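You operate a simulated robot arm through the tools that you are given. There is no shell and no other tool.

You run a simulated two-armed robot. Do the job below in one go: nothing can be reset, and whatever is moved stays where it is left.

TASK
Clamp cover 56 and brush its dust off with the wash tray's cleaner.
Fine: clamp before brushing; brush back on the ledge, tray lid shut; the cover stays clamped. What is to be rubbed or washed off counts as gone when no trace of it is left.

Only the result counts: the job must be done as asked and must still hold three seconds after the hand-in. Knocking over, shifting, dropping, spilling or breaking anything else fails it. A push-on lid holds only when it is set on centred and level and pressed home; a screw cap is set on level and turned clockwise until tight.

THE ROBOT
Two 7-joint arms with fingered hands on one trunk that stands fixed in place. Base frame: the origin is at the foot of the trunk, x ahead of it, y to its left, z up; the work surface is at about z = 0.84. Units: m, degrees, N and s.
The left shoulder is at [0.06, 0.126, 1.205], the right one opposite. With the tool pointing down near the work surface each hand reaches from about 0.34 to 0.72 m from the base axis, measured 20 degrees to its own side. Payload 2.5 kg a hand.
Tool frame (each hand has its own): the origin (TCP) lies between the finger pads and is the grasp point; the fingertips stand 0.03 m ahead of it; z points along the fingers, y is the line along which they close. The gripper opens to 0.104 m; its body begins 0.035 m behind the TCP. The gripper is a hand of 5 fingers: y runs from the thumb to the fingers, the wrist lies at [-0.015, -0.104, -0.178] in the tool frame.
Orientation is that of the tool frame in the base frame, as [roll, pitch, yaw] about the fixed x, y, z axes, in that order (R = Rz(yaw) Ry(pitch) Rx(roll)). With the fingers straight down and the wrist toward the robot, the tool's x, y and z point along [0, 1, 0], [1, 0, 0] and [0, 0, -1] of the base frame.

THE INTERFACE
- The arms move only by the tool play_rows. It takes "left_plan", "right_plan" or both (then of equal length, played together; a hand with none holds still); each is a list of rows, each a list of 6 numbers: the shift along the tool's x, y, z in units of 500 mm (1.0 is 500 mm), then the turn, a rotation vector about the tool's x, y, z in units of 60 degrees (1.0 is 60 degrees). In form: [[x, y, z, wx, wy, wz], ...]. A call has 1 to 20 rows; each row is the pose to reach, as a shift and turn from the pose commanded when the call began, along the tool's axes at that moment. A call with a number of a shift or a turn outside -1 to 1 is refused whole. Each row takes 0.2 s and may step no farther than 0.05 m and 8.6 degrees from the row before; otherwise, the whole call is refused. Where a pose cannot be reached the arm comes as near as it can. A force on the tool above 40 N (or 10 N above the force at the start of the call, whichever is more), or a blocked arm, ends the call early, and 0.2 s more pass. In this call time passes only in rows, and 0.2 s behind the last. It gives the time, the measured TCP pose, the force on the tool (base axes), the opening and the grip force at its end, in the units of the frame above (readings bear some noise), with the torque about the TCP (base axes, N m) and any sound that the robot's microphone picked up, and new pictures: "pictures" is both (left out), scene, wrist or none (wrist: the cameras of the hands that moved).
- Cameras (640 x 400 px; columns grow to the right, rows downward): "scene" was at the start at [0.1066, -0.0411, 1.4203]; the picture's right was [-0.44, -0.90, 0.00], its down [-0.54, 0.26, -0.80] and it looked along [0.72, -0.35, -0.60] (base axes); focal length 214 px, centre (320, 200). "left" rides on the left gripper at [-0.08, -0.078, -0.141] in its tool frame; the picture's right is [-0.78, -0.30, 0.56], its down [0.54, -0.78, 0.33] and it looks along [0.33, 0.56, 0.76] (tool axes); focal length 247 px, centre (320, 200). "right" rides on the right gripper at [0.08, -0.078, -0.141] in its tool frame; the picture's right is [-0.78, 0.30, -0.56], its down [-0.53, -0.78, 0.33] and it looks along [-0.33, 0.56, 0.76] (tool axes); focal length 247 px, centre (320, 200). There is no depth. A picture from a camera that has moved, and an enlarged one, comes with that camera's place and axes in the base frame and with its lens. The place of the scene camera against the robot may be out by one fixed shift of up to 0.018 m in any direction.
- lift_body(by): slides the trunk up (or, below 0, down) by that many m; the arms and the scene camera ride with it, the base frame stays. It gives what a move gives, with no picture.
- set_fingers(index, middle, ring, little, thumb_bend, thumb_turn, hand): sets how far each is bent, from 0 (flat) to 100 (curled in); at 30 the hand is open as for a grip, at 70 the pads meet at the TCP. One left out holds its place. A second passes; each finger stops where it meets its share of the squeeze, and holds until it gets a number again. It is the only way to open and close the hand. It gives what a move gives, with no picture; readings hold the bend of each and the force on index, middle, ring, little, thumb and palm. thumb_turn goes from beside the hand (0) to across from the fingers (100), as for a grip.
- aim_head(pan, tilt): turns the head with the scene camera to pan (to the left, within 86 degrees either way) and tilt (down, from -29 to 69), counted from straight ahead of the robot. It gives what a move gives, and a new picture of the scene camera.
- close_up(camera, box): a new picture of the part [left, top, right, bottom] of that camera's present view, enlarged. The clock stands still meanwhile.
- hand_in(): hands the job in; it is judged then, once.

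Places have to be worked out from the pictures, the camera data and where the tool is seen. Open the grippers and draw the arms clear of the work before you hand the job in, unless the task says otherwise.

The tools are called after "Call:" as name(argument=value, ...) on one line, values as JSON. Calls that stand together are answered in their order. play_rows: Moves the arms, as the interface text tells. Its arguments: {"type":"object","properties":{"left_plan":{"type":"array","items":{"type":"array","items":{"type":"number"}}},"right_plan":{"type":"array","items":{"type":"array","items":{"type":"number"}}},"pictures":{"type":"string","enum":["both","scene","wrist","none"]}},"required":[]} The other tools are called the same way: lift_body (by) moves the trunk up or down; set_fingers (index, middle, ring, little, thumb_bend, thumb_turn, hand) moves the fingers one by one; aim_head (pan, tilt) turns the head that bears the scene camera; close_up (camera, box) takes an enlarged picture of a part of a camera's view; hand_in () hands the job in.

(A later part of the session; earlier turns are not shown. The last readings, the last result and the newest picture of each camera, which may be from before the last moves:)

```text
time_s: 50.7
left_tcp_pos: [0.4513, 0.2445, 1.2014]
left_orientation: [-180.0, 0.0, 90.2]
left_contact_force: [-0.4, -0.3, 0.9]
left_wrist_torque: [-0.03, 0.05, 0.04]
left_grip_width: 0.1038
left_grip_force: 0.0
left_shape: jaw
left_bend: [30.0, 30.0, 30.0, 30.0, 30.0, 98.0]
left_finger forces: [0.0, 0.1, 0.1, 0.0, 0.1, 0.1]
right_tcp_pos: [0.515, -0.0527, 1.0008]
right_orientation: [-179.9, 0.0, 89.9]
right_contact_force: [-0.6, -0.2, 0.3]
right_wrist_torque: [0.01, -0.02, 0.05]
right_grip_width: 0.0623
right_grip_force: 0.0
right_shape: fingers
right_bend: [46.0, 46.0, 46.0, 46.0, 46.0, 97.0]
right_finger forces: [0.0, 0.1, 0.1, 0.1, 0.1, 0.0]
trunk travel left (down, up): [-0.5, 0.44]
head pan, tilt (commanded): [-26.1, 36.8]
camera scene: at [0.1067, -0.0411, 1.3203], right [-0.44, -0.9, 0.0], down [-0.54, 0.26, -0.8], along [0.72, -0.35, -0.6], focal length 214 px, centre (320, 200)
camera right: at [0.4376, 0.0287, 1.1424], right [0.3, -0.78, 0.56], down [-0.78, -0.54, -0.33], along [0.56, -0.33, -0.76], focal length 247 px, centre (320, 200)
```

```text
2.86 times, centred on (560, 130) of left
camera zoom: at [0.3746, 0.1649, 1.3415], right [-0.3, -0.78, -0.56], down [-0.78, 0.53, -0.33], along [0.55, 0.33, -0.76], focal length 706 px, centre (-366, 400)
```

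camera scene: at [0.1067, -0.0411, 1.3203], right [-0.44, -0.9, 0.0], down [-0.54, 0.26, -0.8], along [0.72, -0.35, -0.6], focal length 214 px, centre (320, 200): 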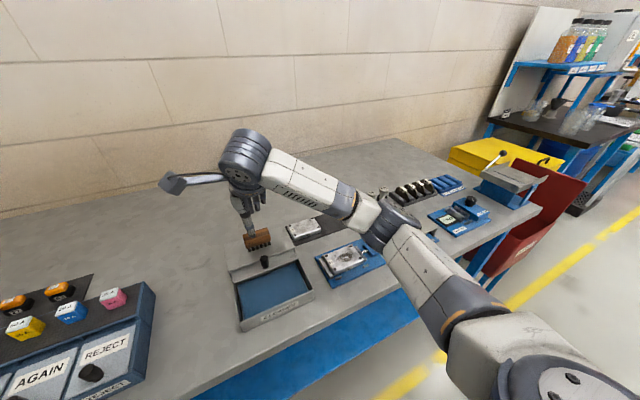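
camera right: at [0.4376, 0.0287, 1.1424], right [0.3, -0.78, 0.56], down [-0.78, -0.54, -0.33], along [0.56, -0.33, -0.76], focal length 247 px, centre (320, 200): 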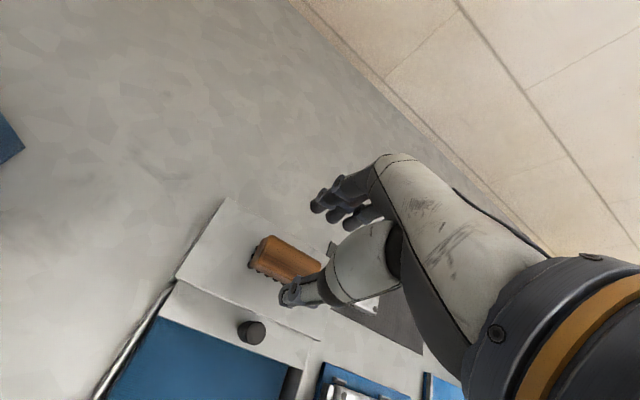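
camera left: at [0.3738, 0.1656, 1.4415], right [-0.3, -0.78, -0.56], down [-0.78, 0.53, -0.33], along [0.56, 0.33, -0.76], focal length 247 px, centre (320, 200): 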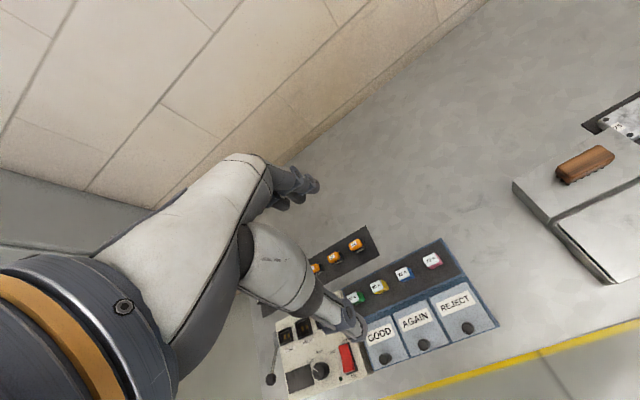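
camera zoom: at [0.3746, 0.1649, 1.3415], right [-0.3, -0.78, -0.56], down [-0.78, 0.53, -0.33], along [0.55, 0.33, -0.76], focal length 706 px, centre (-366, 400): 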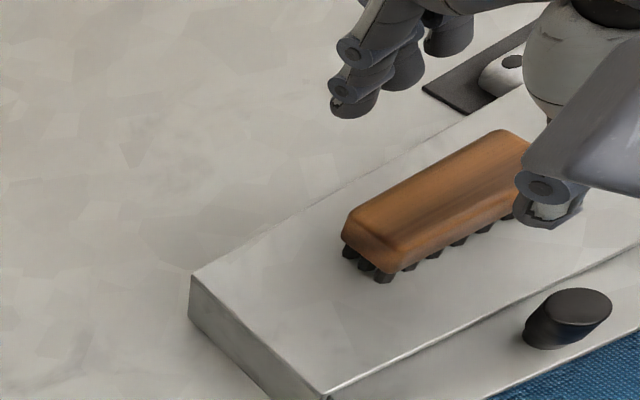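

The brush block spans x 0.502–0.529 and y -0.028 to -0.091, with thumb and index a little toward its left end. I shift 5 mm right and descend around it.

Call:
play_rows(right_plan=[[-0.008, 0, 0.04, 0, 0, 0], [-0.01, 0, 0.08, 0, 0, 0], [-0.01, 0, 0.121, 0, 0, 0]], pictures="wrist")

Call:
close_up(camera="right", box=[180, 140, 400, 360])

Call:
close_up(camera="left", box=[480, 60, 640, 200])

```text
time_s: 51.5
left_tcp_pos: [0.4516, 0.2453, 1.2003]
left_orientation: [-180.0, 0.0, 90.1]
left_contact_force: [-0.5, -0.4, 1.0]
left_wrist_torque: [-0.01, 0.01, -0.02]
left_grip_width: 0.1036
left_grip_force: 0.0
left_shape: jaw
left_bend: [30.0, 30.0, 30.0, 30.0, 30.0, 98.0]
left_finger forces: [0.0, 0.0, 0.0, 0.1, 0.0, 0.0]
right_tcp_pos: [0.5152, -0.057, 0.9401]
right_orientation: [-179.9, 0.1, 90.0]
right_contact_force: [-0.6, 0.7, -0.7]
right_wrist_torque: [0.01, 0.0, -0.03]
right_grip_width: 0.0625
right_grip_force: 0.0
right_shape: fingers
right_bend: [46.0, 46.0, 46.0, 46.0, 46.0, 97.0]
right_finger forces: [0.0, 0.1, 0.1, 0.0, 0.1, 0.0]
trunk travel left (down, up): [-0.5, 0.44]
head pan, tilt (commanded): [-26.1, 36.8]
camera right: at [0.4371, 0.0233, 1.082], right [0.3, -0.78, 0.56], down [-0.78, -0.53, -0.33], along [0.56, -0.33, -0.76], focal length 247 px, centre (320, 200)
```

right: 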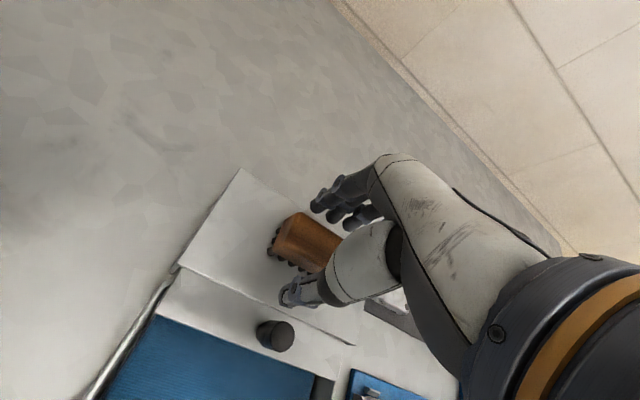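

```text
1.82 times, centred on (290, 250) of right
camera zoom: at [0.4371, 0.0233, 1.082], right [0.3, -0.78, 0.56], down [-0.78, -0.53, -0.33], along [0.56, -0.33, -0.76], focal length 449 px, centre (374, 109)
```

zoom: 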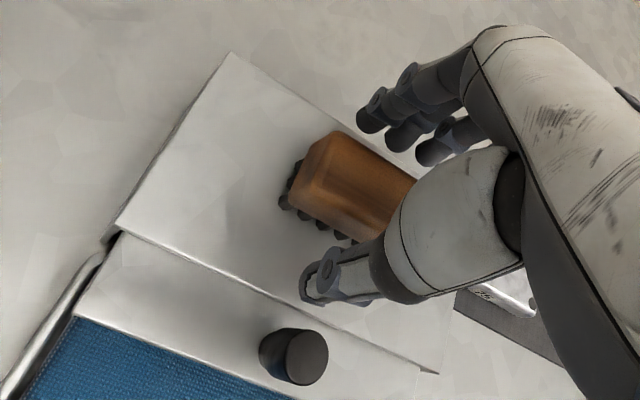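

```text
2.86 times, centred on (560, 130) of left
camera zoom: at [0.3745, 0.1647, 1.3416], right [-0.3, -0.78, -0.56], down [-0.78, 0.53, -0.33], along [0.56, 0.33, -0.76], focal length 706 px, centre (-366, 400)
```

zoom: 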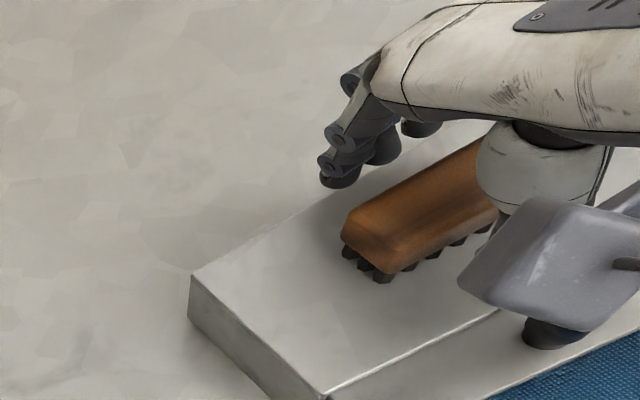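

The hand straddles the brush with tips just above the ledge. I close thumb, index, middle and ring on the brush block.

Call:
set_fingers(hand="right", index=72, middle=72, ring=72, thumb_bend=72)

Call:
close_up(camera="right", box=[180, 140, 400, 360])

Call:
close_up(camera="left", box=[480, 60, 640, 200])

```text
time_s: 52.5
left_tcp_pos: [0.4515, 0.2453, 1.2013]
left_orientation: [180.0, 0.1, 90.2]
left_contact_force: [0.4, -0.6, -0.5]
left_wrist_torque: [0.0, 0.02, 0.01]
left_grip_width: 0.1037
left_grip_force: 0.1
left_shape: jaw
left_bend: [30.0, 30.0, 30.0, 30.0, 30.0, 98.0]
left_finger forces: [0.0, 0.0, 0.1, 0.0, 0.0, 0.1]
right_tcp_pos: [0.5146, -0.0577, 0.9405]
right_orientation: [180.0, 0.0, 90.0]
right_contact_force: [-0.7, 0.8, 0.6]
right_wrist_torque: [-0.04, 0.02, -0.01]
right_grip_width: 0.0253
right_grip_force: 15.6
right_shape: fingers
right_bend: [61.0, 66.0, 71.0, 46.0, 60.0, 94.0]
right_finger forces: [8.7, 4.5, 2.2, 0.0, 15.6, 0.0]
trunk travel left (down, up): [-0.5, 0.44]
head pan, tilt (commanded): [-26.1, 36.8]
```

```text
1.82 times, centred on (290, 250) of right
camera zoom: at [0.4369, 0.0235, 1.0822], right [0.3, -0.78, 0.56], down [-0.78, -0.53, -0.33], along [0.56, -0.33, -0.76], focal length 449 px, centre (374, 109)
```

zoom: 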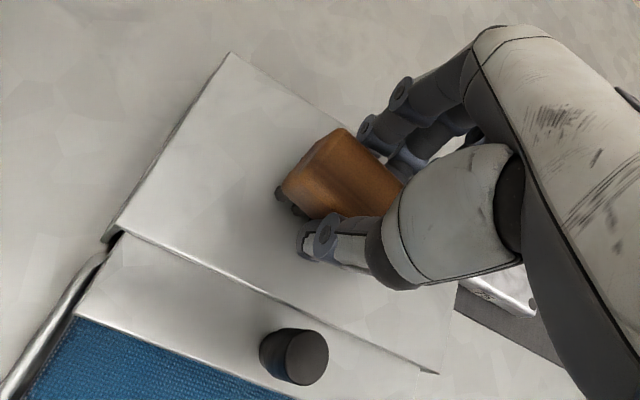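

```text
2.86 times, centred on (560, 130) of left
camera zoom: at [0.3745, 0.1648, 1.3416], right [-0.3, -0.78, -0.56], down [-0.78, 0.53, -0.33], along [0.56, 0.33, -0.76], focal length 706 px, centre (-366, 400)
```

zoom: 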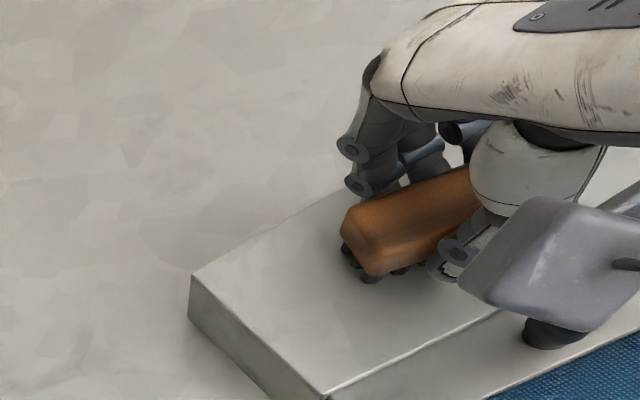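

The brush is firmly held (15.6 N) though it turned somewhat in the hand. I lift it clear and look at its attitude.

Call:
play_rows(right_plan=[[0, 0, -0.02, 0, 0, 0], [0, 0, -0.06, 0, 0, 0], [0, 0, -0.12, 0, 0, 0], [0, -0.05, -0.18, 0, 0, 0]], pictures="both")

Call:
close_up(camera="right", box=[180, 140, 400, 360])

Call:
close_up(camera="left", box=[440, 20, 640, 200])

Call:
close_up(camera="scene", box=[210, 160, 310, 260])

```text
time_s: 53.5
left_tcp_pos: [0.4511, 0.2457, 1.201]
left_orientation: [-180.0, 0.0, 90.1]
left_contact_force: [0.1, 0.6, 0.9]
left_wrist_torque: [0.03, 0.01, 0.01]
left_grip_width: 0.1038
left_grip_force: 0.0
left_shape: jaw
left_bend: [30.0, 30.0, 30.0, 30.0, 30.0, 98.0]
left_finger forces: [0.0, 0.0, 0.0, 0.0, 0.0, 0.1]
right_tcp_pos: [0.4896, -0.0574, 1.0304]
right_orientation: [180.0, 0.0, 89.9]
right_contact_force: [0.0, 0.2, 0.2]
right_wrist_torque: [0.02, -0.04, 0.01]
right_grip_width: 0.0251
right_grip_force: 15.9
right_shape: fingers
right_bend: [61.0, 66.0, 71.0, 46.0, 60.0, 94.0]
right_finger forces: [8.8, 4.4, 2.2, 0.0, 15.4, 0.0]
trunk travel left (down, up): [-0.5, 0.44]
head pan, tilt (commanded): [-26.1, 36.8]
camera scene: at [0.1063, -0.0413, 1.3203], right [-0.44, -0.9, 0.0], down [-0.54, 0.26, -0.8], along [0.72, -0.35, -0.6], focal length 214 px, centre (320, 200)
camera right: at [0.4112, 0.0234, 1.1717], right [0.3, -0.78, 0.56], down [-0.78, -0.53, -0.33], along [0.56, -0.33, -0.76], focal length 247 px, centre (320, 200)
```

scene: 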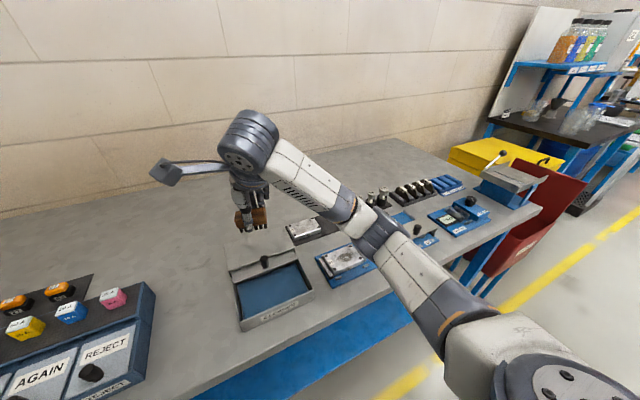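
right: 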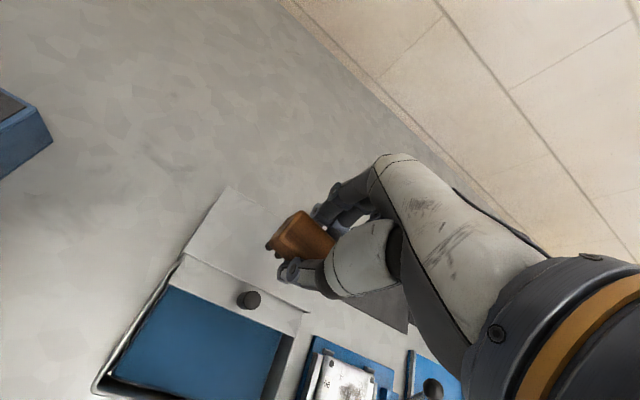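

```text
1.82 times, centred on (290, 250) of right
camera zoom: at [0.4112, 0.0234, 1.1717], right [0.3, -0.78, 0.56], down [-0.78, -0.53, -0.33], along [0.56, -0.33, -0.76], focal length 449 px, centre (374, 109)
```

zoom: 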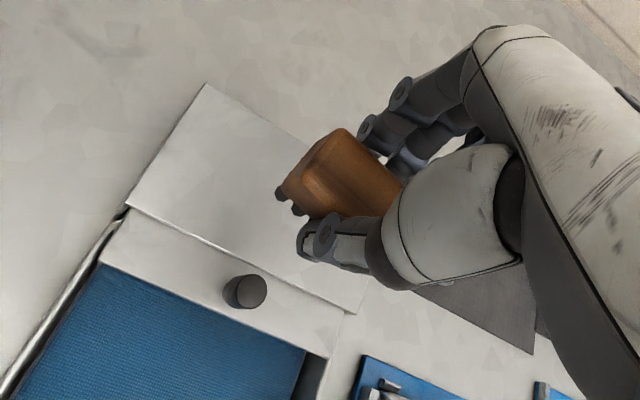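

```text
2.22 times, centred on (540, 110) of left
camera zoom: at [0.3742, 0.1646, 1.3417], right [-0.3, -0.78, -0.56], down [-0.78, 0.53, -0.33], along [0.56, 0.33, -0.76], focal length 549 px, centre (-169, 400)
```

zoom: 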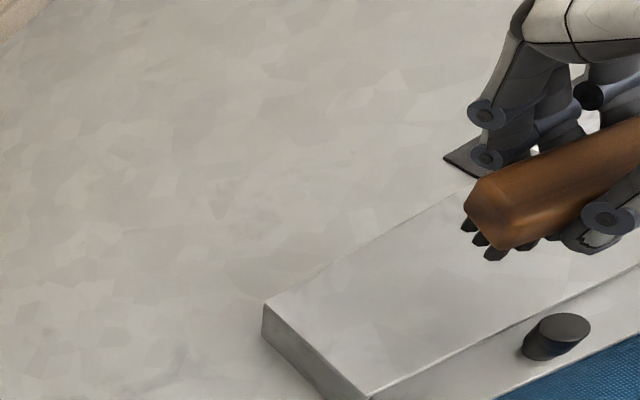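

```text
4.00 times, centred on (260, 210) of scene
camera zoom: at [0.1063, -0.0413, 1.3203], right [-0.44, -0.9, 0.0], down [-0.54, 0.26, -0.8], along [0.72, -0.35, -0.6], focal length 858 px, centre (560, 160)
```

zoom: 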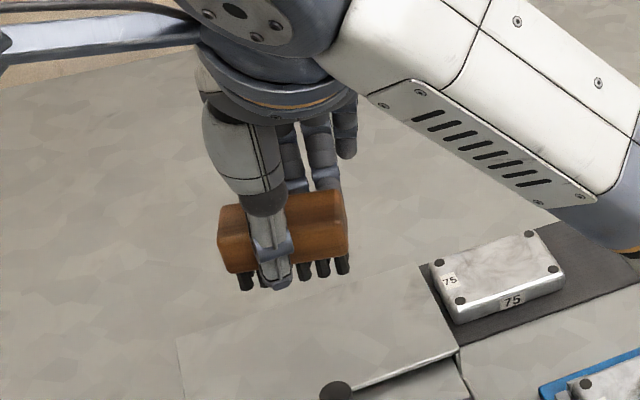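

The brush is level with bristles about 15 mm below the fingertips. I estimate the cleaner pad's surface at z≈0.877; I curl the little finger out of the way and move over the pad.

Call:
set_fingers(hand="right", little=72)

Call:
play_rows(right_plan=[[-0.02, -0.06, 0.01, 0, 0, 0], [-0.04, -0.12, 0.04, 0, 0, 0], [-0.061, -0.179, 0.1, 0, 0, 0]], pictures="both")

Call:
close_up(camera="right", box=[140, 120, 400, 360])

Call:
close_up(camera="scene", box=[220, 210, 330, 330])

Call:
close_up(camera="left", box=[480, 100, 640, 260])

```text
time_s: 54.5
left_tcp_pos: [0.4513, 0.2455, 1.2015]
left_orientation: [180.0, 0.1, 90.1]
left_contact_force: [-0.2, -1.2, 0.2]
left_wrist_torque: [0.02, 0.0, 0.0]
left_grip_width: 0.1036
left_grip_force: 0.1
left_shape: jaw
left_bend: [30.0, 30.0, 30.0, 30.0, 30.0, 98.0]
left_finger forces: [0.1, 0.1, 0.0, 0.0, 0.0, 0.0]
right_tcp_pos: [0.4914, -0.0578, 1.0302]
right_orientation: [179.9, 0.1, 90.0]
right_contact_force: [-0.6, 0.0, -0.4]
right_wrist_torque: [0.01, 0.0, 0.02]
right_grip_width: 0.0252
right_grip_force: 15.5
right_shape: fingers
right_bend: [61.0, 66.0, 71.0, 72.0, 60.0, 94.0]
right_finger forces: [8.6, 4.5, 2.2, 0.0, 15.5, 0.1]
trunk travel left (down, up): [-0.5, 0.44]
head pan, tilt (commanded): [-26.1, 36.8]
```

```text
time_s: 55.3
left_tcp_pos: [0.4511, 0.245, 1.2014]
left_orientation: [180.0, 0.0, 90.2]
left_contact_force: [-1.3, -0.3, -0.6]
left_wrist_torque: [-0.01, -0.02, 0.03]
left_grip_width: 0.1036
left_grip_force: 0.1
left_shape: jaw
left_bend: [30.0, 30.0, 30.0, 30.0, 30.0, 98.0]
left_finger forces: [0.0, 0.0, 0.0, 0.0, 0.0, 0.1]
right_tcp_pos: [0.4001, -0.0872, 0.9816]
right_orientation: [180.0, 0.0, 90.0]
right_contact_force: [0.4, 0.2, 0.1]
right_wrist_torque: [0.02, -0.05, -0.01]
right_grip_width: 0.0251
right_grip_force: 15.9
right_shape: fingers
right_bend: [61.0, 66.0, 71.0, 72.0, 60.0, 94.0]
right_finger forces: [8.6, 4.6, 2.2, 0.0, 15.4, 0.0]
trunk travel left (down, up): [-0.5, 0.44]
head pan, tilt (commanded): [-26.1, 36.8]
camera scene: at [0.1066, -0.0413, 1.3203], right [-0.44, -0.9, 0.0], down [-0.54, 0.26, -0.8], along [0.72, -0.35, -0.6], focal length 214 px, centre (320, 200)
camera right: at [0.3217, -0.0066, 1.1216], right [0.3, -0.78, 0.56], down [-0.78, -0.53, -0.33], along [0.56, -0.33, -0.76], focal length 247 px, centre (320, 200)
```

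scene: 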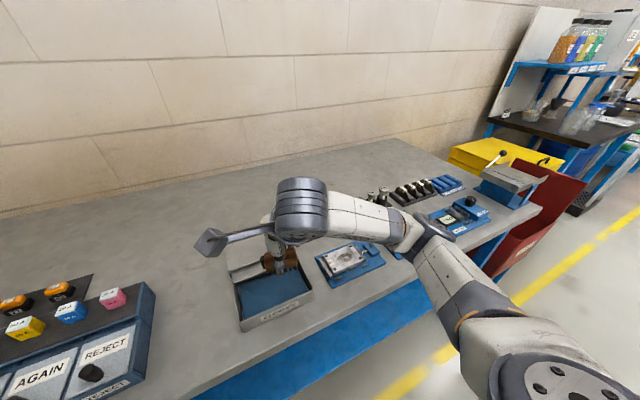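
right: 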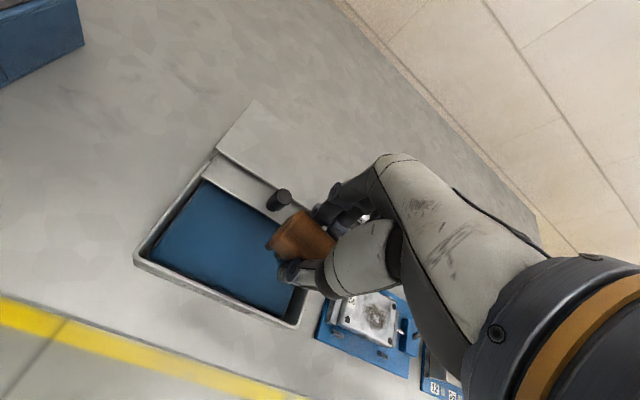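

```text
1.67 times, centred on (270, 240) of right
camera zoom: at [0.3217, -0.0066, 1.1216], right [0.3, -0.78, 0.56], down [-0.78, -0.53, -0.33], along [0.56, -0.33, -0.76], focal length 412 px, centre (403, 133)
```

zoom: 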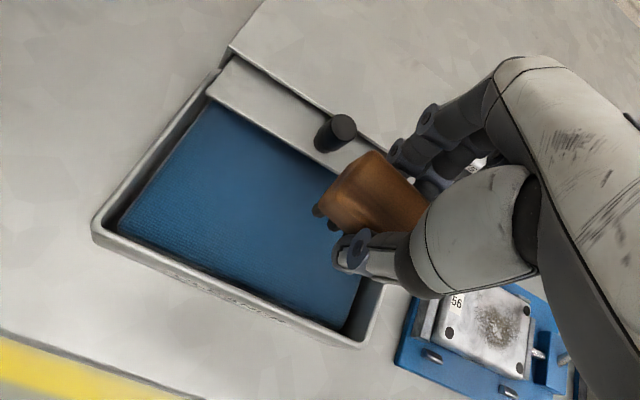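

```text
3.33 times, centred on (275, 270) of scene
camera zoom: at [0.1066, -0.0413, 1.3203], right [-0.44, -0.9, 0.0], down [-0.54, 0.26, -0.8], along [0.72, -0.35, -0.6], focal length 715 px, centre (470, -33)
```

zoom: 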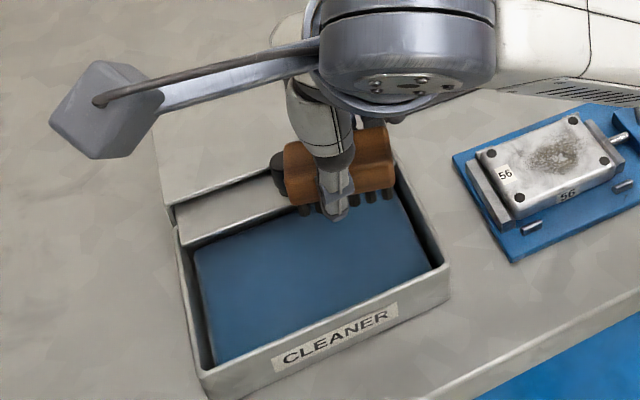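

```text
2.50 times, centred on (560, 180) of left
camera zoom: at [0.3744, 0.1646, 1.3416], right [-0.3, -0.78, -0.56], down [-0.78, 0.53, -0.33], along [0.56, 0.33, -0.76], focal length 617 px, centre (-280, 250)
```

zoom: 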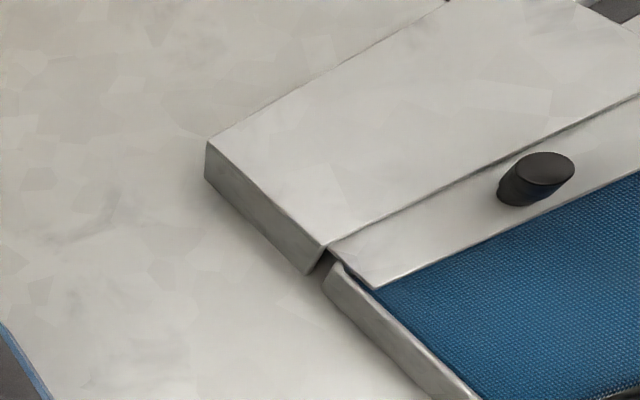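

The brush is over the pad, clear of knob and walls. I lower it most of the way, then feel for contact with the pad.

Call:
play_rows(right_plan=[[0, -0.006, 0.04, 0, 0, 0], [0, -0.01, 0.08, 0, 0, 0], [0, -0.01, 0.1, 0, 0, 0], [0, -0.01, 0.11, 0, 0, 0], [0, -0.01, 0.116, 0, 0, 0]], pictures="wrist")

Call:
close_up(camera="right", box=[140, 120, 400, 360])

Call:
close_up(camera="scene", box=[240, 230, 320, 310])

```text
time_s: 56.5
left_tcp_pos: [0.4517, 0.245, 1.1989]
left_orientation: [-179.9, 0.1, 90.2]
left_contact_force: [-0.3, 0.3, -0.7]
left_wrist_torque: [0.02, -0.02, 0.02]
left_grip_width: 0.1039
left_grip_force: 0.0
left_shape: jaw
left_bend: [30.0, 30.0, 30.0, 30.0, 30.0, 98.0]
left_finger forces: [0.0, 0.1, 0.0, 0.1, 0.0, 0.0]
right_tcp_pos: [0.3963, -0.0877, 0.9227]
right_orientation: [-180.0, 0.0, 90.0]
right_contact_force: [-0.7, 0.1, -0.2]
right_wrist_torque: [0.01, 0.0, -0.01]
right_grip_width: 0.0251
right_grip_force: 15.0
right_shape: fingers
right_bend: [61.0, 66.0, 71.0, 72.0, 60.0, 94.0]
right_finger forces: [8.6, 4.5, 2.1, 0.1, 15.3, 0.0]
trunk travel left (down, up): [-0.5, 0.44]
head pan, tilt (commanded): [-26.1, 36.8]
camera right: at [0.3174, -0.0065, 1.0642], right [0.3, -0.78, 0.56], down [-0.78, -0.53, -0.33], along [0.56, -0.33, -0.76], focal length 247 px, centre (320, 200)
```

right: 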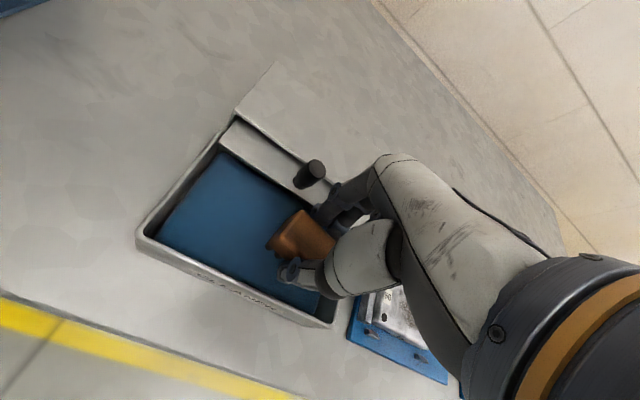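

```text
1.67 times, centred on (270, 240) of right
camera zoom: at [0.3174, -0.0065, 1.0642], right [0.3, -0.78, 0.56], down [-0.78, -0.53, -0.33], along [0.56, -0.33, -0.76], focal length 412 px, centre (403, 133)
```

zoom: 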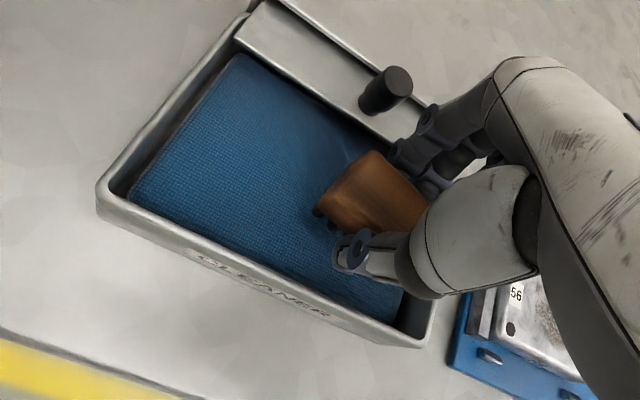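

```text
5.00 times, centred on (280, 270) of scene
camera zoom: at [0.1066, -0.0412, 1.3203], right [-0.44, -0.9, 0.0], down [-0.54, 0.26, -0.8], along [0.72, -0.35, -0.6], focal length 1072 px, centre (520, -150)
```

zoom: 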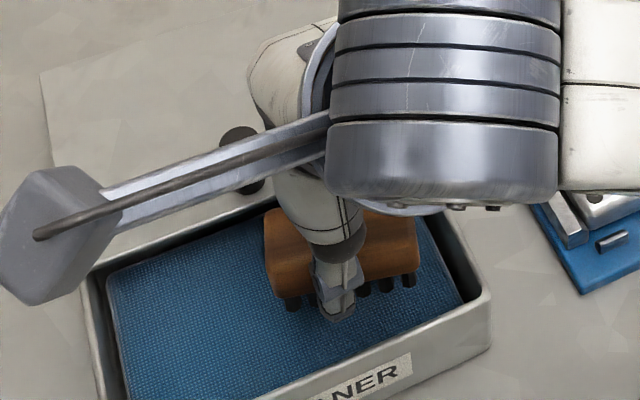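

No contact yet at bristle height ≈0.879. I shift 6 mm in +x to centre the hand in the opening and continue down in 2–3 mm steps.

Call:
play_rows(right_plan=[[0, 0.012, 0, 0, 0, 0], [0, 0.012, 0.005, 0, 0, 0], [0, 0.012, 0.01, 0, 0, 0], [0, 0.012, 0.015, 0, 0, 0]], pictures="wrist")

Call:
close_up(camera="right", box=[180, 150, 380, 350])

Call:
close_up(camera="scene", box=[250, 250, 330, 310])

```text
time_s: 57.5
left_tcp_pos: [0.4516, 0.2448, 1.2005]
left_orientation: [179.9, 0.0, 90.1]
left_contact_force: [1.0, 1.5, -0.6]
left_wrist_torque: [0.02, 0.01, -0.01]
left_grip_width: 0.1037
left_grip_force: 0.0
left_shape: jaw
left_bend: [30.0, 30.0, 30.0, 30.0, 30.0, 98.0]
left_finger forces: [0.0, 0.0, 0.0, 0.1, 0.0, 0.0]
right_tcp_pos: [0.4029, -0.0872, 0.9135]
right_orientation: [180.0, 0.0, 90.0]
right_contact_force: [-0.3, 0.0, -0.8]
right_wrist_torque: [-0.01, 0.02, -0.03]
right_grip_width: 0.0252
right_grip_force: 15.8
right_shape: fingers
right_bend: [61.0, 66.0, 71.0, 72.0, 60.0, 94.0]
right_finger forces: [8.4, 4.5, 2.0, 0.0, 15.4, 0.0]
trunk travel left (down, up): [-0.5, 0.44]
head pan, tilt (commanded): [-26.1, 36.8]
camera right: at [0.3234, -0.0067, 1.0569], right [0.3, -0.78, 0.56], down [-0.78, -0.53, -0.33], along [0.56, -0.33, -0.76], focal length 247 px, centre (320, 200)
```

right: 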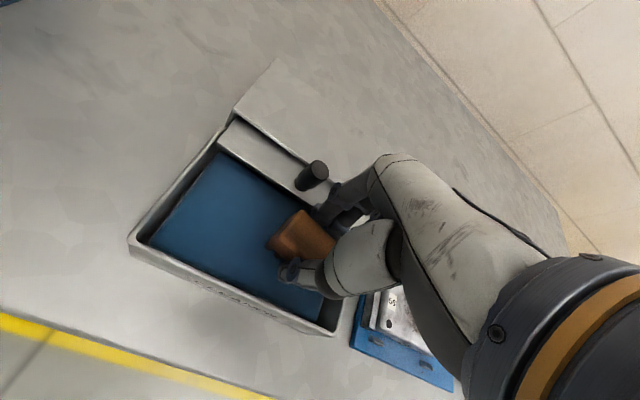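

```text
2.00 times, centred on (280, 250) of right
camera zoom: at [0.3234, -0.0067, 1.0569], right [0.3, -0.78, 0.56], down [-0.78, -0.53, -0.33], along [0.56, -0.33, -0.76], focal length 494 px, centre (400, 100)
```

zoom: 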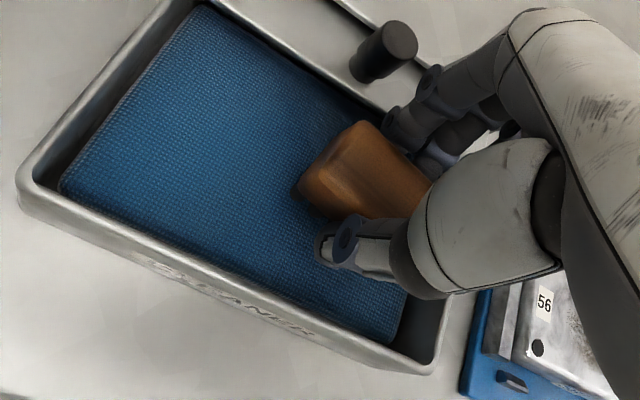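

```text
6.67 times, centred on (290, 280) of scene
camera zoom: at [0.1066, -0.0411, 1.3203], right [-0.44, -0.9, 0.0], down [-0.54, 0.26, -0.8], along [0.72, -0.35, -0.6], focal length 1430 px, centre (520, -333)
```

zoom: 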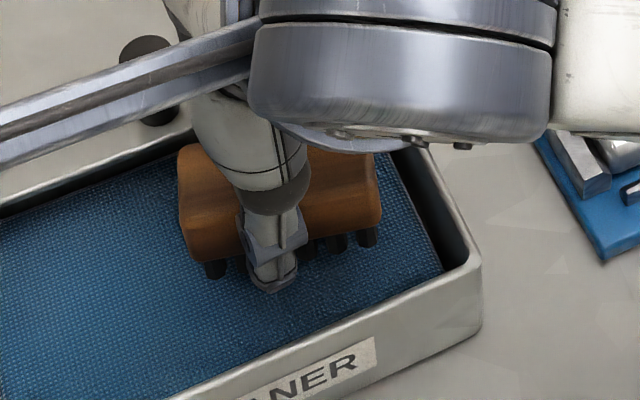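

Still no contact; bristles are at about 0.870. I continue downward in 2 mm steps.

Call:
play_rows(right_plan=[[0, 0, 0.004, 0, 0, 0], [0, 0, 0.008, 0, 0, 0], [0, 0, 0.012, 0, 0, 0]], pictures="none")

Call:
close_up(camera="scene", box=[250, 250, 330, 310])

```text
time_s: 58.3
left_tcp_pos: [0.4521, 0.2458, 1.2016]
left_orientation: [-179.9, -0.1, 90.1]
left_contact_force: [-0.2, 0.1, 0.0]
left_wrist_torque: [0.0, 0.03, 0.01]
left_grip_width: 0.1038
left_grip_force: 0.1
left_shape: jaw
left_bend: [30.0, 30.0, 30.0, 30.0, 30.0, 98.0]
left_finger forces: [0.0, 0.0, 0.0, 0.1, 0.0, 0.1]
right_tcp_pos: [0.4023, -0.0879, 0.9085]
right_orientation: [180.0, 0.0, 89.9]
right_contact_force: [0.0, -0.5, -0.5]
right_wrist_torque: [-0.04, -0.01, 0.01]
right_grip_width: 0.0249
right_grip_force: 15.3
right_shape: fingers
right_bend: [61.0, 66.0, 71.0, 72.0, 60.0, 94.0]
right_finger forces: [8.5, 4.5, 2.1, 0.0, 15.3, 0.0]
trunk travel left (down, up): [-0.5, 0.44]
head pan, tilt (commanded): [-26.1, 36.8]
```

```text
6.67 times, centred on (290, 280) of scene
camera zoom: at [0.1066, -0.0412, 1.3203], right [-0.44, -0.9, 0.0], down [-0.54, 0.26, -0.8], along [0.72, -0.35, -0.6], focal length 1430 px, centre (520, -333)
```

zoom: 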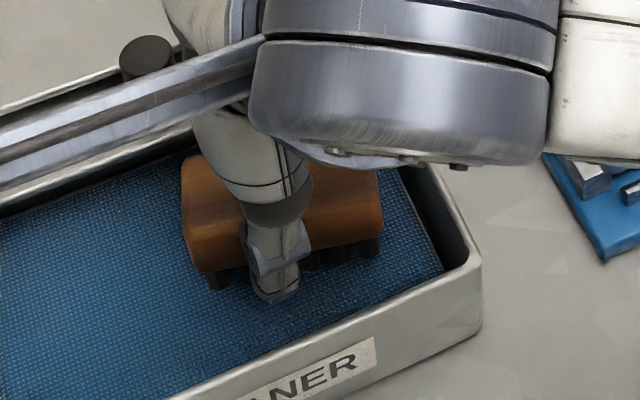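

The bristles are close over the pad but there is still no force. I continue down a few more millimetres.

Call:
play_rows(right_plan=[[0, 0, 0.004, 0, 0, 0], [0, 0, 0.008, 0, 0, 0], [0, 0, 0.012, 0, 0, 0]], pictures="none")

Call:
close_up(camera="scene", box=[250, 250, 330, 310])

Call:
close_up(camera="right", box=[180, 150, 380, 350])

```text
time_s: 59.1
left_tcp_pos: [0.4512, 0.2453, 1.2]
left_orientation: [-180.0, 0.0, 90.1]
left_contact_force: [-0.4, -0.7, -0.5]
left_wrist_torque: [-0.02, 0.03, 0.01]
left_grip_width: 0.1036
left_grip_force: 0.1
left_shape: jaw
left_bend: [30.0, 30.0, 30.0, 30.0, 30.0, 98.0]
left_finger forces: [0.0, 0.1, 0.1, 0.0, 0.0, 0.1]
right_tcp_pos: [0.4031, -0.0881, 0.9043]
right_orientation: [179.8, -0.1, 89.9]
right_contact_force: [-0.5, -1.6, 8.3]
right_wrist_torque: [0.06, 0.13, 0.05]
right_grip_width: 0.0248
right_grip_force: 15.3
right_shape: fingers
right_bend: [61.0, 66.0, 71.0, 72.0, 60.0, 95.0]
right_finger forces: [8.9, 4.6, 2.2, 0.1, 15.2, 0.0]
trunk travel left (down, up): [-0.5, 0.44]
head pan, tilt (commanded): [-26.1, 36.8]
```

```text
6.67 times, centred on (290, 280) of scene
camera zoom: at [0.106, -0.0412, 1.3206], right [-0.44, -0.9, 0.0], down [-0.54, 0.26, -0.8], along [0.72, -0.35, -0.6], focal length 1430 px, centre (520, -333)
```

zoom: 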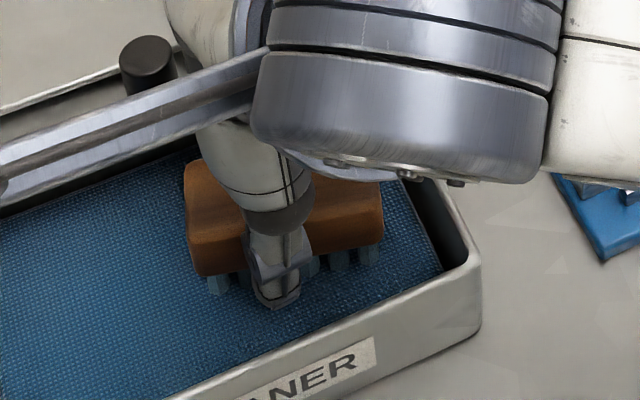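

```text
2.00 times, centred on (280, 250) of right
camera zoom: at [0.3232, -0.0073, 1.046], right [0.29, -0.78, 0.56], down [-0.78, -0.53, -0.34], along [0.56, -0.33, -0.76], focal length 494 px, centre (400, 100)
```

zoom: 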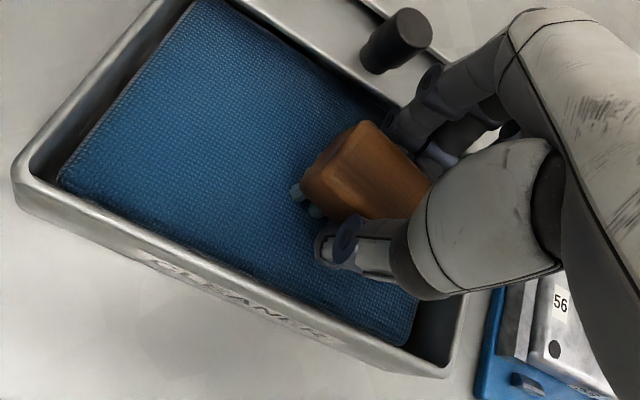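

The bristles have turned bluish and an 8 N contact shows they are pressed into the cleaner pad — the brush is wetted. I lift it straight up and carry it toward the clamped cover.

Call:
play_rows(right_plan=[[0, 0, -0.03, 0, 0, 0], [0, 0, -0.08, 0, 0, 0], [0, 0, -0.16, 0, 0, 0], [-0.06, 0.01, -0.17, 0, 0, 0], [-0.14, 0.02, -0.17, 0, 0, 0], [-0.22, 0.02, -0.17, 0, 0, 0], [-0.28, 0.02, -0.17, 0, 0, 0]], pictures="both")

Call:
close_up(camera="right", box=[160, 150, 400, 390])

Call:
close_up(camera="scene", box=[300, 190, 400, 290])

```text
time_s: 60.7
left_tcp_pos: [0.4525, 0.2453, 1.2011]
left_orientation: [180.0, 0.0, 90.1]
left_contact_force: [0.1, -0.7, 0.7]
left_wrist_torque: [0.0, 0.0, 0.04]
left_grip_width: 0.1037
left_grip_force: 0.0
left_shape: jaw
left_bend: [30.0, 30.0, 30.0, 30.0, 30.0, 98.0]
left_finger forces: [0.0, 0.0, 0.0, 0.0, 0.1, 0.0]
right_tcp_pos: [0.4126, -0.2279, 0.9887]
right_orientation: [-180.0, -0.1, 89.9]
right_contact_force: [0.2, -0.7, -0.7]
right_wrist_torque: [0.02, 0.02, 0.02]
right_grip_width: 0.025
right_grip_force: 14.5
right_shape: fingers
right_bend: [61.0, 66.0, 71.0, 72.0, 60.0, 94.0]
right_finger forces: [8.6, 4.4, 2.1, 0.0, 15.0, 0.0]
trunk travel left (down, up): [-0.5, 0.44]
head pan, tilt (commanded): [-26.1, 36.8]
camera scene: at [0.1065, -0.0413, 1.3203], right [-0.44, -0.9, 0.0], down [-0.54, 0.26, -0.8], along [0.72, -0.35, -0.6], focal length 214 px, centre (320, 200)
camera right: at [0.3336, -0.1468, 1.1301], right [0.3, -0.78, 0.56], down [-0.78, -0.54, -0.33], along [0.56, -0.33, -0.76], focal length 247 px, centre (320, 200)
```

scene: 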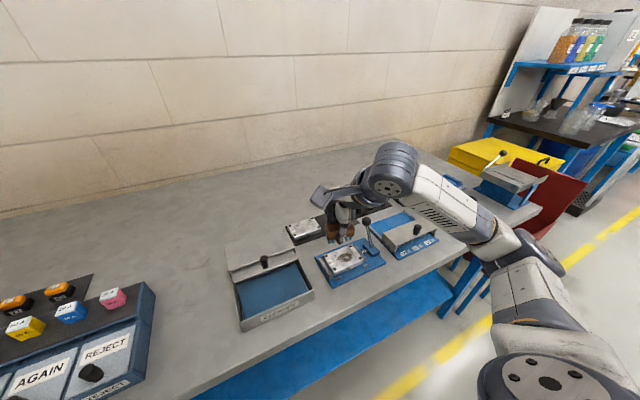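
right: 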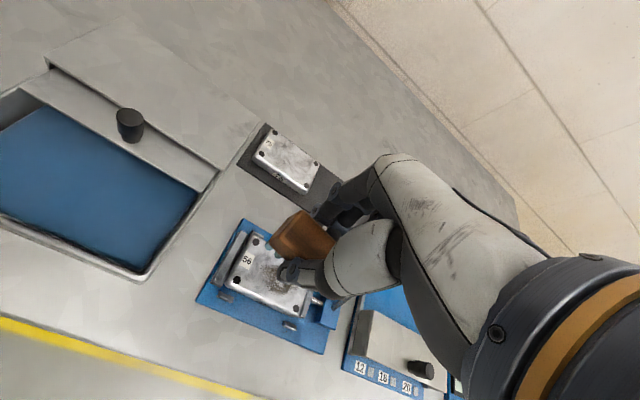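

```text
1.67 times, centred on (280, 270) of right
camera zoom: at [0.3336, -0.1468, 1.1301], right [0.3, -0.78, 0.56], down [-0.78, -0.54, -0.33], along [0.56, -0.33, -0.76], focal length 412 px, centre (387, 83)
```

zoom: 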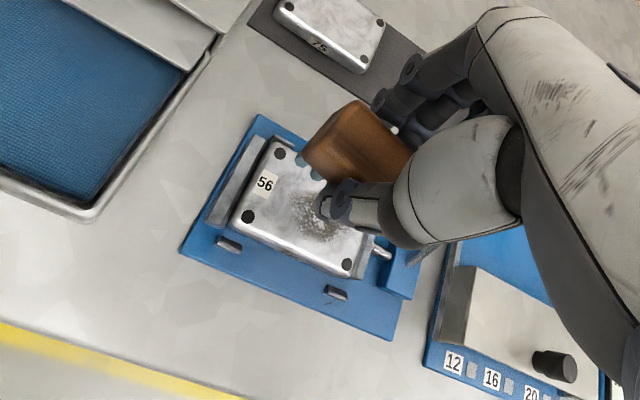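

```text
4.00 times, centred on (350, 240) of scene
camera zoom: at [0.1065, -0.0413, 1.3203], right [-0.44, -0.9, 0.0], down [-0.54, 0.26, -0.8], along [0.72, -0.35, -0.6], focal length 858 px, centre (200, 40)
```

zoom: 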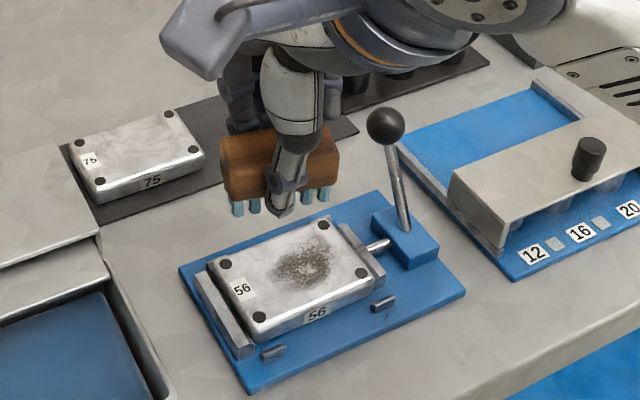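

The wet bristles are over the clamped cover; dust is centred near (0.407, -0.252). I rotate the hand +16° to align the brush with the cover (and keep it off the lever ball) and go to a start point above.

Call:
play_rows(right_plan=[[-0.012, -0.012, 0.01, 0, 0, -0.09], [-0.024, -0.024, 0.03, 0, 0, -0.18], [-0.035, -0.036, 0.05, 0, 0, -0.267]], pictures="both")

Call:
close_up(camera="right", box=[160, 150, 400, 390])

Call:
close_up(camera="scene", box=[300, 190, 400, 290])

```text
time_s: 61.5
left_tcp_pos: [0.4528, 0.2461, 1.2004]
left_orientation: [-180.0, -0.1, 90.1]
left_contact_force: [1.0, -0.3, 0.4]
left_wrist_torque: [0.02, -0.01, 0.0]
left_grip_width: 0.1036
left_grip_force: 0.2
left_shape: jaw
left_bend: [30.0, 30.0, 30.0, 30.0, 30.0, 98.0]
left_finger forces: [0.0, 0.0, 0.0, 0.1, 0.1, 0.0]
right_tcp_pos: [0.3936, -0.2446, 0.9643]
right_orientation: [180.0, 0.0, 106.1]
right_contact_force: [-0.5, 0.1, -0.5]
right_wrist_torque: [0.04, 0.02, 0.01]
right_grip_width: 0.0251
right_grip_force: 15.1
right_shape: fingers
right_bend: [61.0, 67.0, 71.0, 72.0, 60.0, 94.0]
right_finger forces: [8.5, 4.5, 2.1, 0.0, 15.2, 0.0]
trunk travel left (down, up): [-0.5, 0.44]
head pan, tilt (commanded): [-26.1, 36.8]
camera scene: at [0.1066, -0.0411, 1.3203], right [-0.44, -0.9, 0.0], down [-0.54, 0.26, -0.8], along [0.72, -0.35, -0.6], focal length 214 px, centre (320, 200)
camera right: at [0.2962, -0.1887, 1.1056], right [0.5, -0.66, 0.56], down [-0.6, -0.73, -0.33], along [0.63, -0.17, -0.76], focal length 247 px, centre (320, 200)
```

scene: 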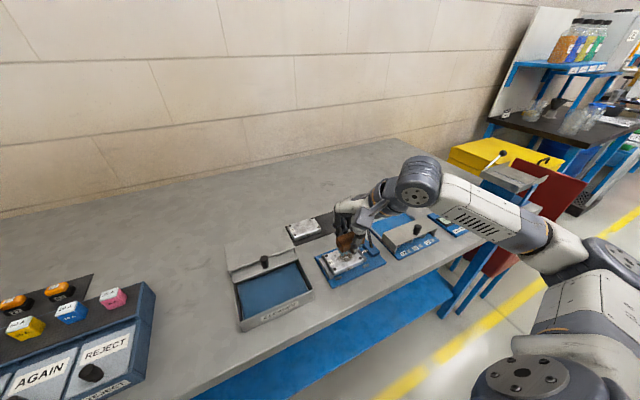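
right: 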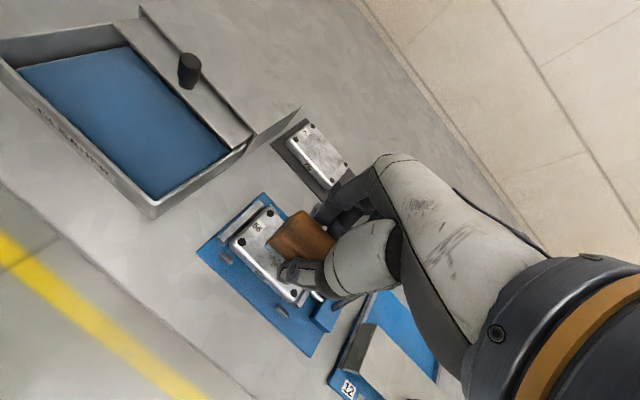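

```text
1.67 times, centred on (280, 270) of right
camera zoom: at [0.2962, -0.1887, 1.1056], right [0.5, -0.66, 0.56], down [-0.6, -0.73, -0.33], along [0.63, -0.17, -0.76], focal length 412 px, centre (387, 83)
```

zoom: 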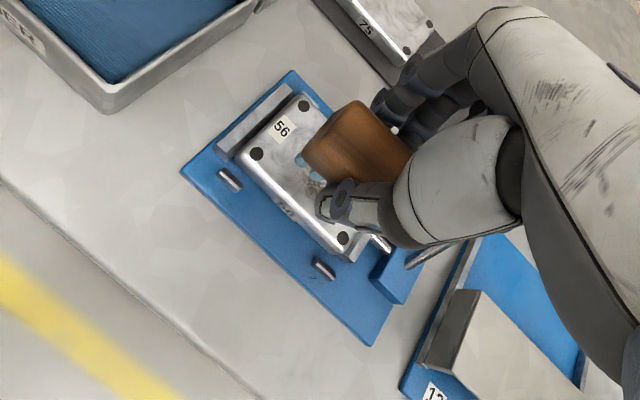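

```text
4.00 times, centred on (350, 240) of scene
camera zoom: at [0.1066, -0.0411, 1.3203], right [-0.44, -0.9, 0.0], down [-0.54, 0.26, -0.8], along [0.72, -0.35, -0.6], focal length 858 px, centre (200, 40)
```

zoom: 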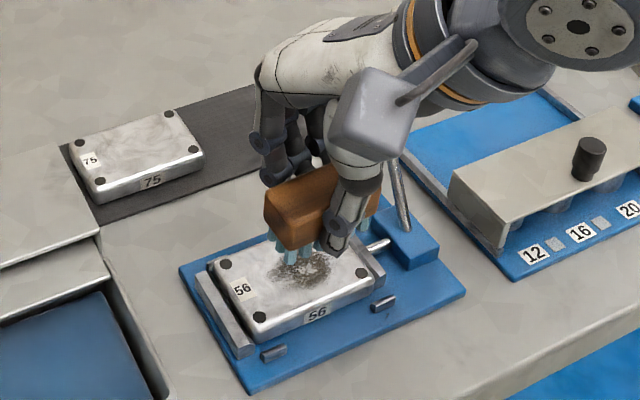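

The brush is aligned with the cover and positioned at its near side. I lower it onto the cover's top, feeling for contact.

Call:
play_rows(right_plan=[[0, 0, 0.04, 0, 0, 0], [0, 0, 0.08, 0, 0, 0], [0, 0, 0.092, 0, 0, 0], [0, 0, 0.097, 0, 0, 0], [0, 0, 0.101, 0, 0, 0]], pictures="wrist")

Call:
close_up(camera="scene", box=[310, 210, 400, 290])

```text
time_s: 62.7
left_tcp_pos: [0.4522, 0.2448, 1.2015]
left_orientation: [180.0, 0.0, 90.2]
left_contact_force: [0.6, -1.0, -0.1]
left_wrist_torque: [-0.05, -0.03, 0.0]
left_grip_width: 0.1037
left_grip_force: 0.1
left_shape: jaw
left_bend: [30.0, 30.0, 30.0, 30.0, 30.0, 98.0]
left_finger forces: [0.1, 0.1, 0.1, 0.1, 0.1, 0.0]
right_tcp_pos: [0.3929, -0.2445, 0.9123]
right_orientation: [-180.0, 0.0, 106.0]
right_contact_force: [0.2, 0.6, -0.3]
right_wrist_torque: [-0.04, 0.0, -0.02]
right_grip_width: 0.0248
right_grip_force: 14.9
right_shape: fingers
right_bend: [61.0, 67.0, 71.0, 72.0, 60.0, 94.0]
right_finger forces: [8.5, 4.3, 2.1, 0.0, 15.1, 0.0]
trunk travel left (down, up): [-0.5, 0.44]
head pan, tilt (commanded): [-26.1, 36.8]
camera right: at [0.2963, -0.1889, 1.0543], right [0.5, -0.66, 0.56], down [-0.6, -0.73, -0.33], along [0.63, -0.17, -0.76], focal length 247 px, centre (320, 200)
```

right: 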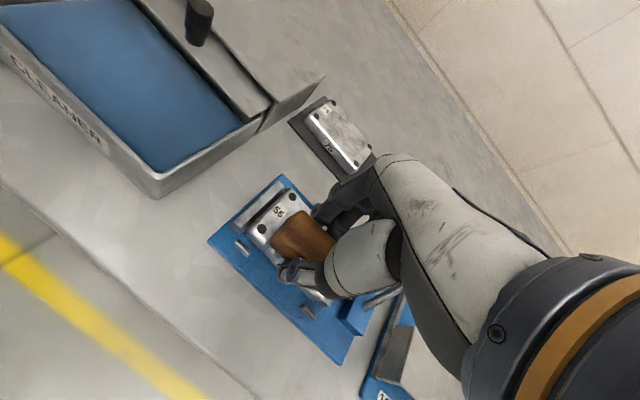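

```text
5.00 times, centred on (355, 250) of scene
camera zoom: at [0.1066, -0.0412, 1.3203], right [-0.44, -0.9, 0.0], down [-0.54, 0.26, -0.8], along [0.72, -0.35, -0.6], focal length 1072 px, centre (145, -50)
```

zoom: 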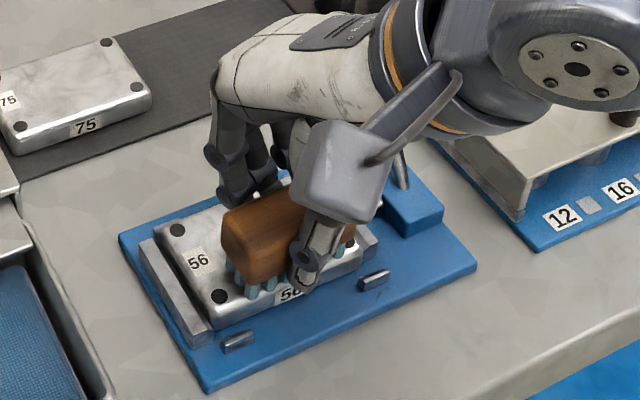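

No contact yet at TCP z=0.912. I continue down in 1.5 mm steps.

Call:
play_rows(right_plan=[[0, 0, 0.003, 0, 0, 0], [0, 0, 0.006, 0, 0, 0]], pictures="none")

```text
time_s: 63.3
left_tcp_pos: [0.4518, 0.2453, 1.2001]
left_orientation: [179.9, 0.0, 90.1]
left_contact_force: [0.9, -0.5, -0.1]
left_wrist_torque: [0.05, 0.01, -0.02]
left_grip_width: 0.1035
left_grip_force: 0.1
left_shape: jaw
left_bend: [30.0, 30.0, 30.0, 30.0, 30.0, 98.0]
left_finger forces: [0.0, 0.0, 0.0, 0.0, 0.0, 0.0]
right_tcp_pos: [0.3949, -0.2443, 0.9097]
right_orientation: [-180.0, 0.0, 105.9]
right_contact_force: [-0.9, 0.2, -0.3]
right_wrist_torque: [0.03, 0.0, -0.01]
right_grip_width: 0.025
right_grip_force: 14.7
right_shape: fingers
right_bend: [61.0, 67.0, 71.0, 72.0, 60.0, 94.0]
right_finger forces: [8.4, 4.4, 2.1, 0.0, 15.0, 0.0]
trunk travel left (down, up): [-0.5, 0.44]
head pan, tilt (commanded): [-26.1, 36.8]
```

Call:
play_rows(right_plan=[[0, 0, 0.003, 0, 0, 0], [0, 0, 0.006, 0, 0, 0], [0, 0, 0.009, 0, 0, 0]], pictures="none")

Call:
close_up(camera="scene", box=[315, 225, 385, 285])

Call:
close_up(camera="right", box=[200, 160, 380, 340])

```text
time_s: 64.1
left_tcp_pos: [0.4515, 0.246, 1.2012]
left_orientation: [-180.0, 0.1, 90.1]
left_contact_force: [-0.5, -0.1, -0.7]
left_wrist_torque: [-0.01, -0.01, 0.0]
left_grip_width: 0.1035
left_grip_force: 0.1
left_shape: jaw
left_bend: [30.0, 30.0, 30.0, 30.0, 30.0, 98.0]
left_finger forces: [0.1, 0.0, 0.0, 0.0, 0.1, 0.0]
right_tcp_pos: [0.3944, -0.2441, 0.9076]
right_orientation: [179.5, 0.1, 106.0]
right_contact_force: [1.0, -2.6, 13.7]
right_wrist_torque: [0.06, 0.17, 0.04]
right_grip_width: 0.0247
right_grip_force: 16.3
right_shape: fingers
right_bend: [61.0, 67.0, 71.0, 72.0, 61.0, 94.0]
right_finger forces: [9.6, 5.0, 2.6, 0.0, 15.4, 0.1]
trunk travel left (down, up): [-0.5, 0.44]
head pan, tilt (commanded): [-26.1, 36.8]
```

```text
6.67 times, centred on (350, 255) of scene
camera zoom: at [0.1058, -0.0407, 1.3206], right [-0.44, -0.9, 0.0], down [-0.54, 0.26, -0.8], along [0.72, -0.35, -0.6], focal length 1430 px, centre (120, -167)
```

zoom: 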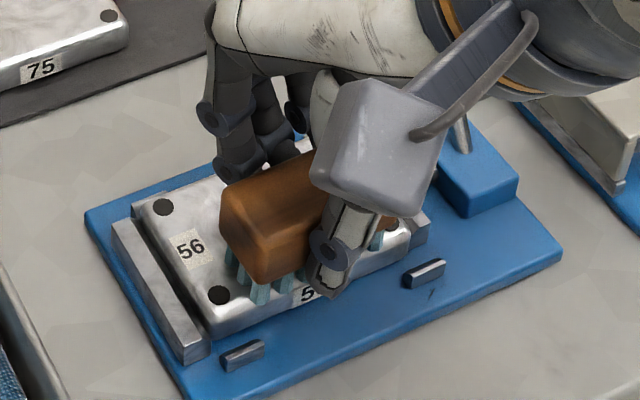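

```text
2.22 times, centred on (290, 250) of right
camera zoom: at [0.2958, -0.1885, 1.0485], right [0.49, -0.66, 0.56], down [-0.6, -0.73, -0.34], along [0.63, -0.17, -0.76], focal length 549 px, centre (387, 89)
```

zoom: 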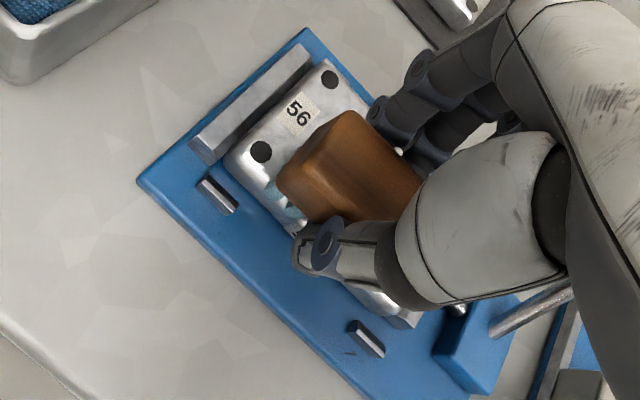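

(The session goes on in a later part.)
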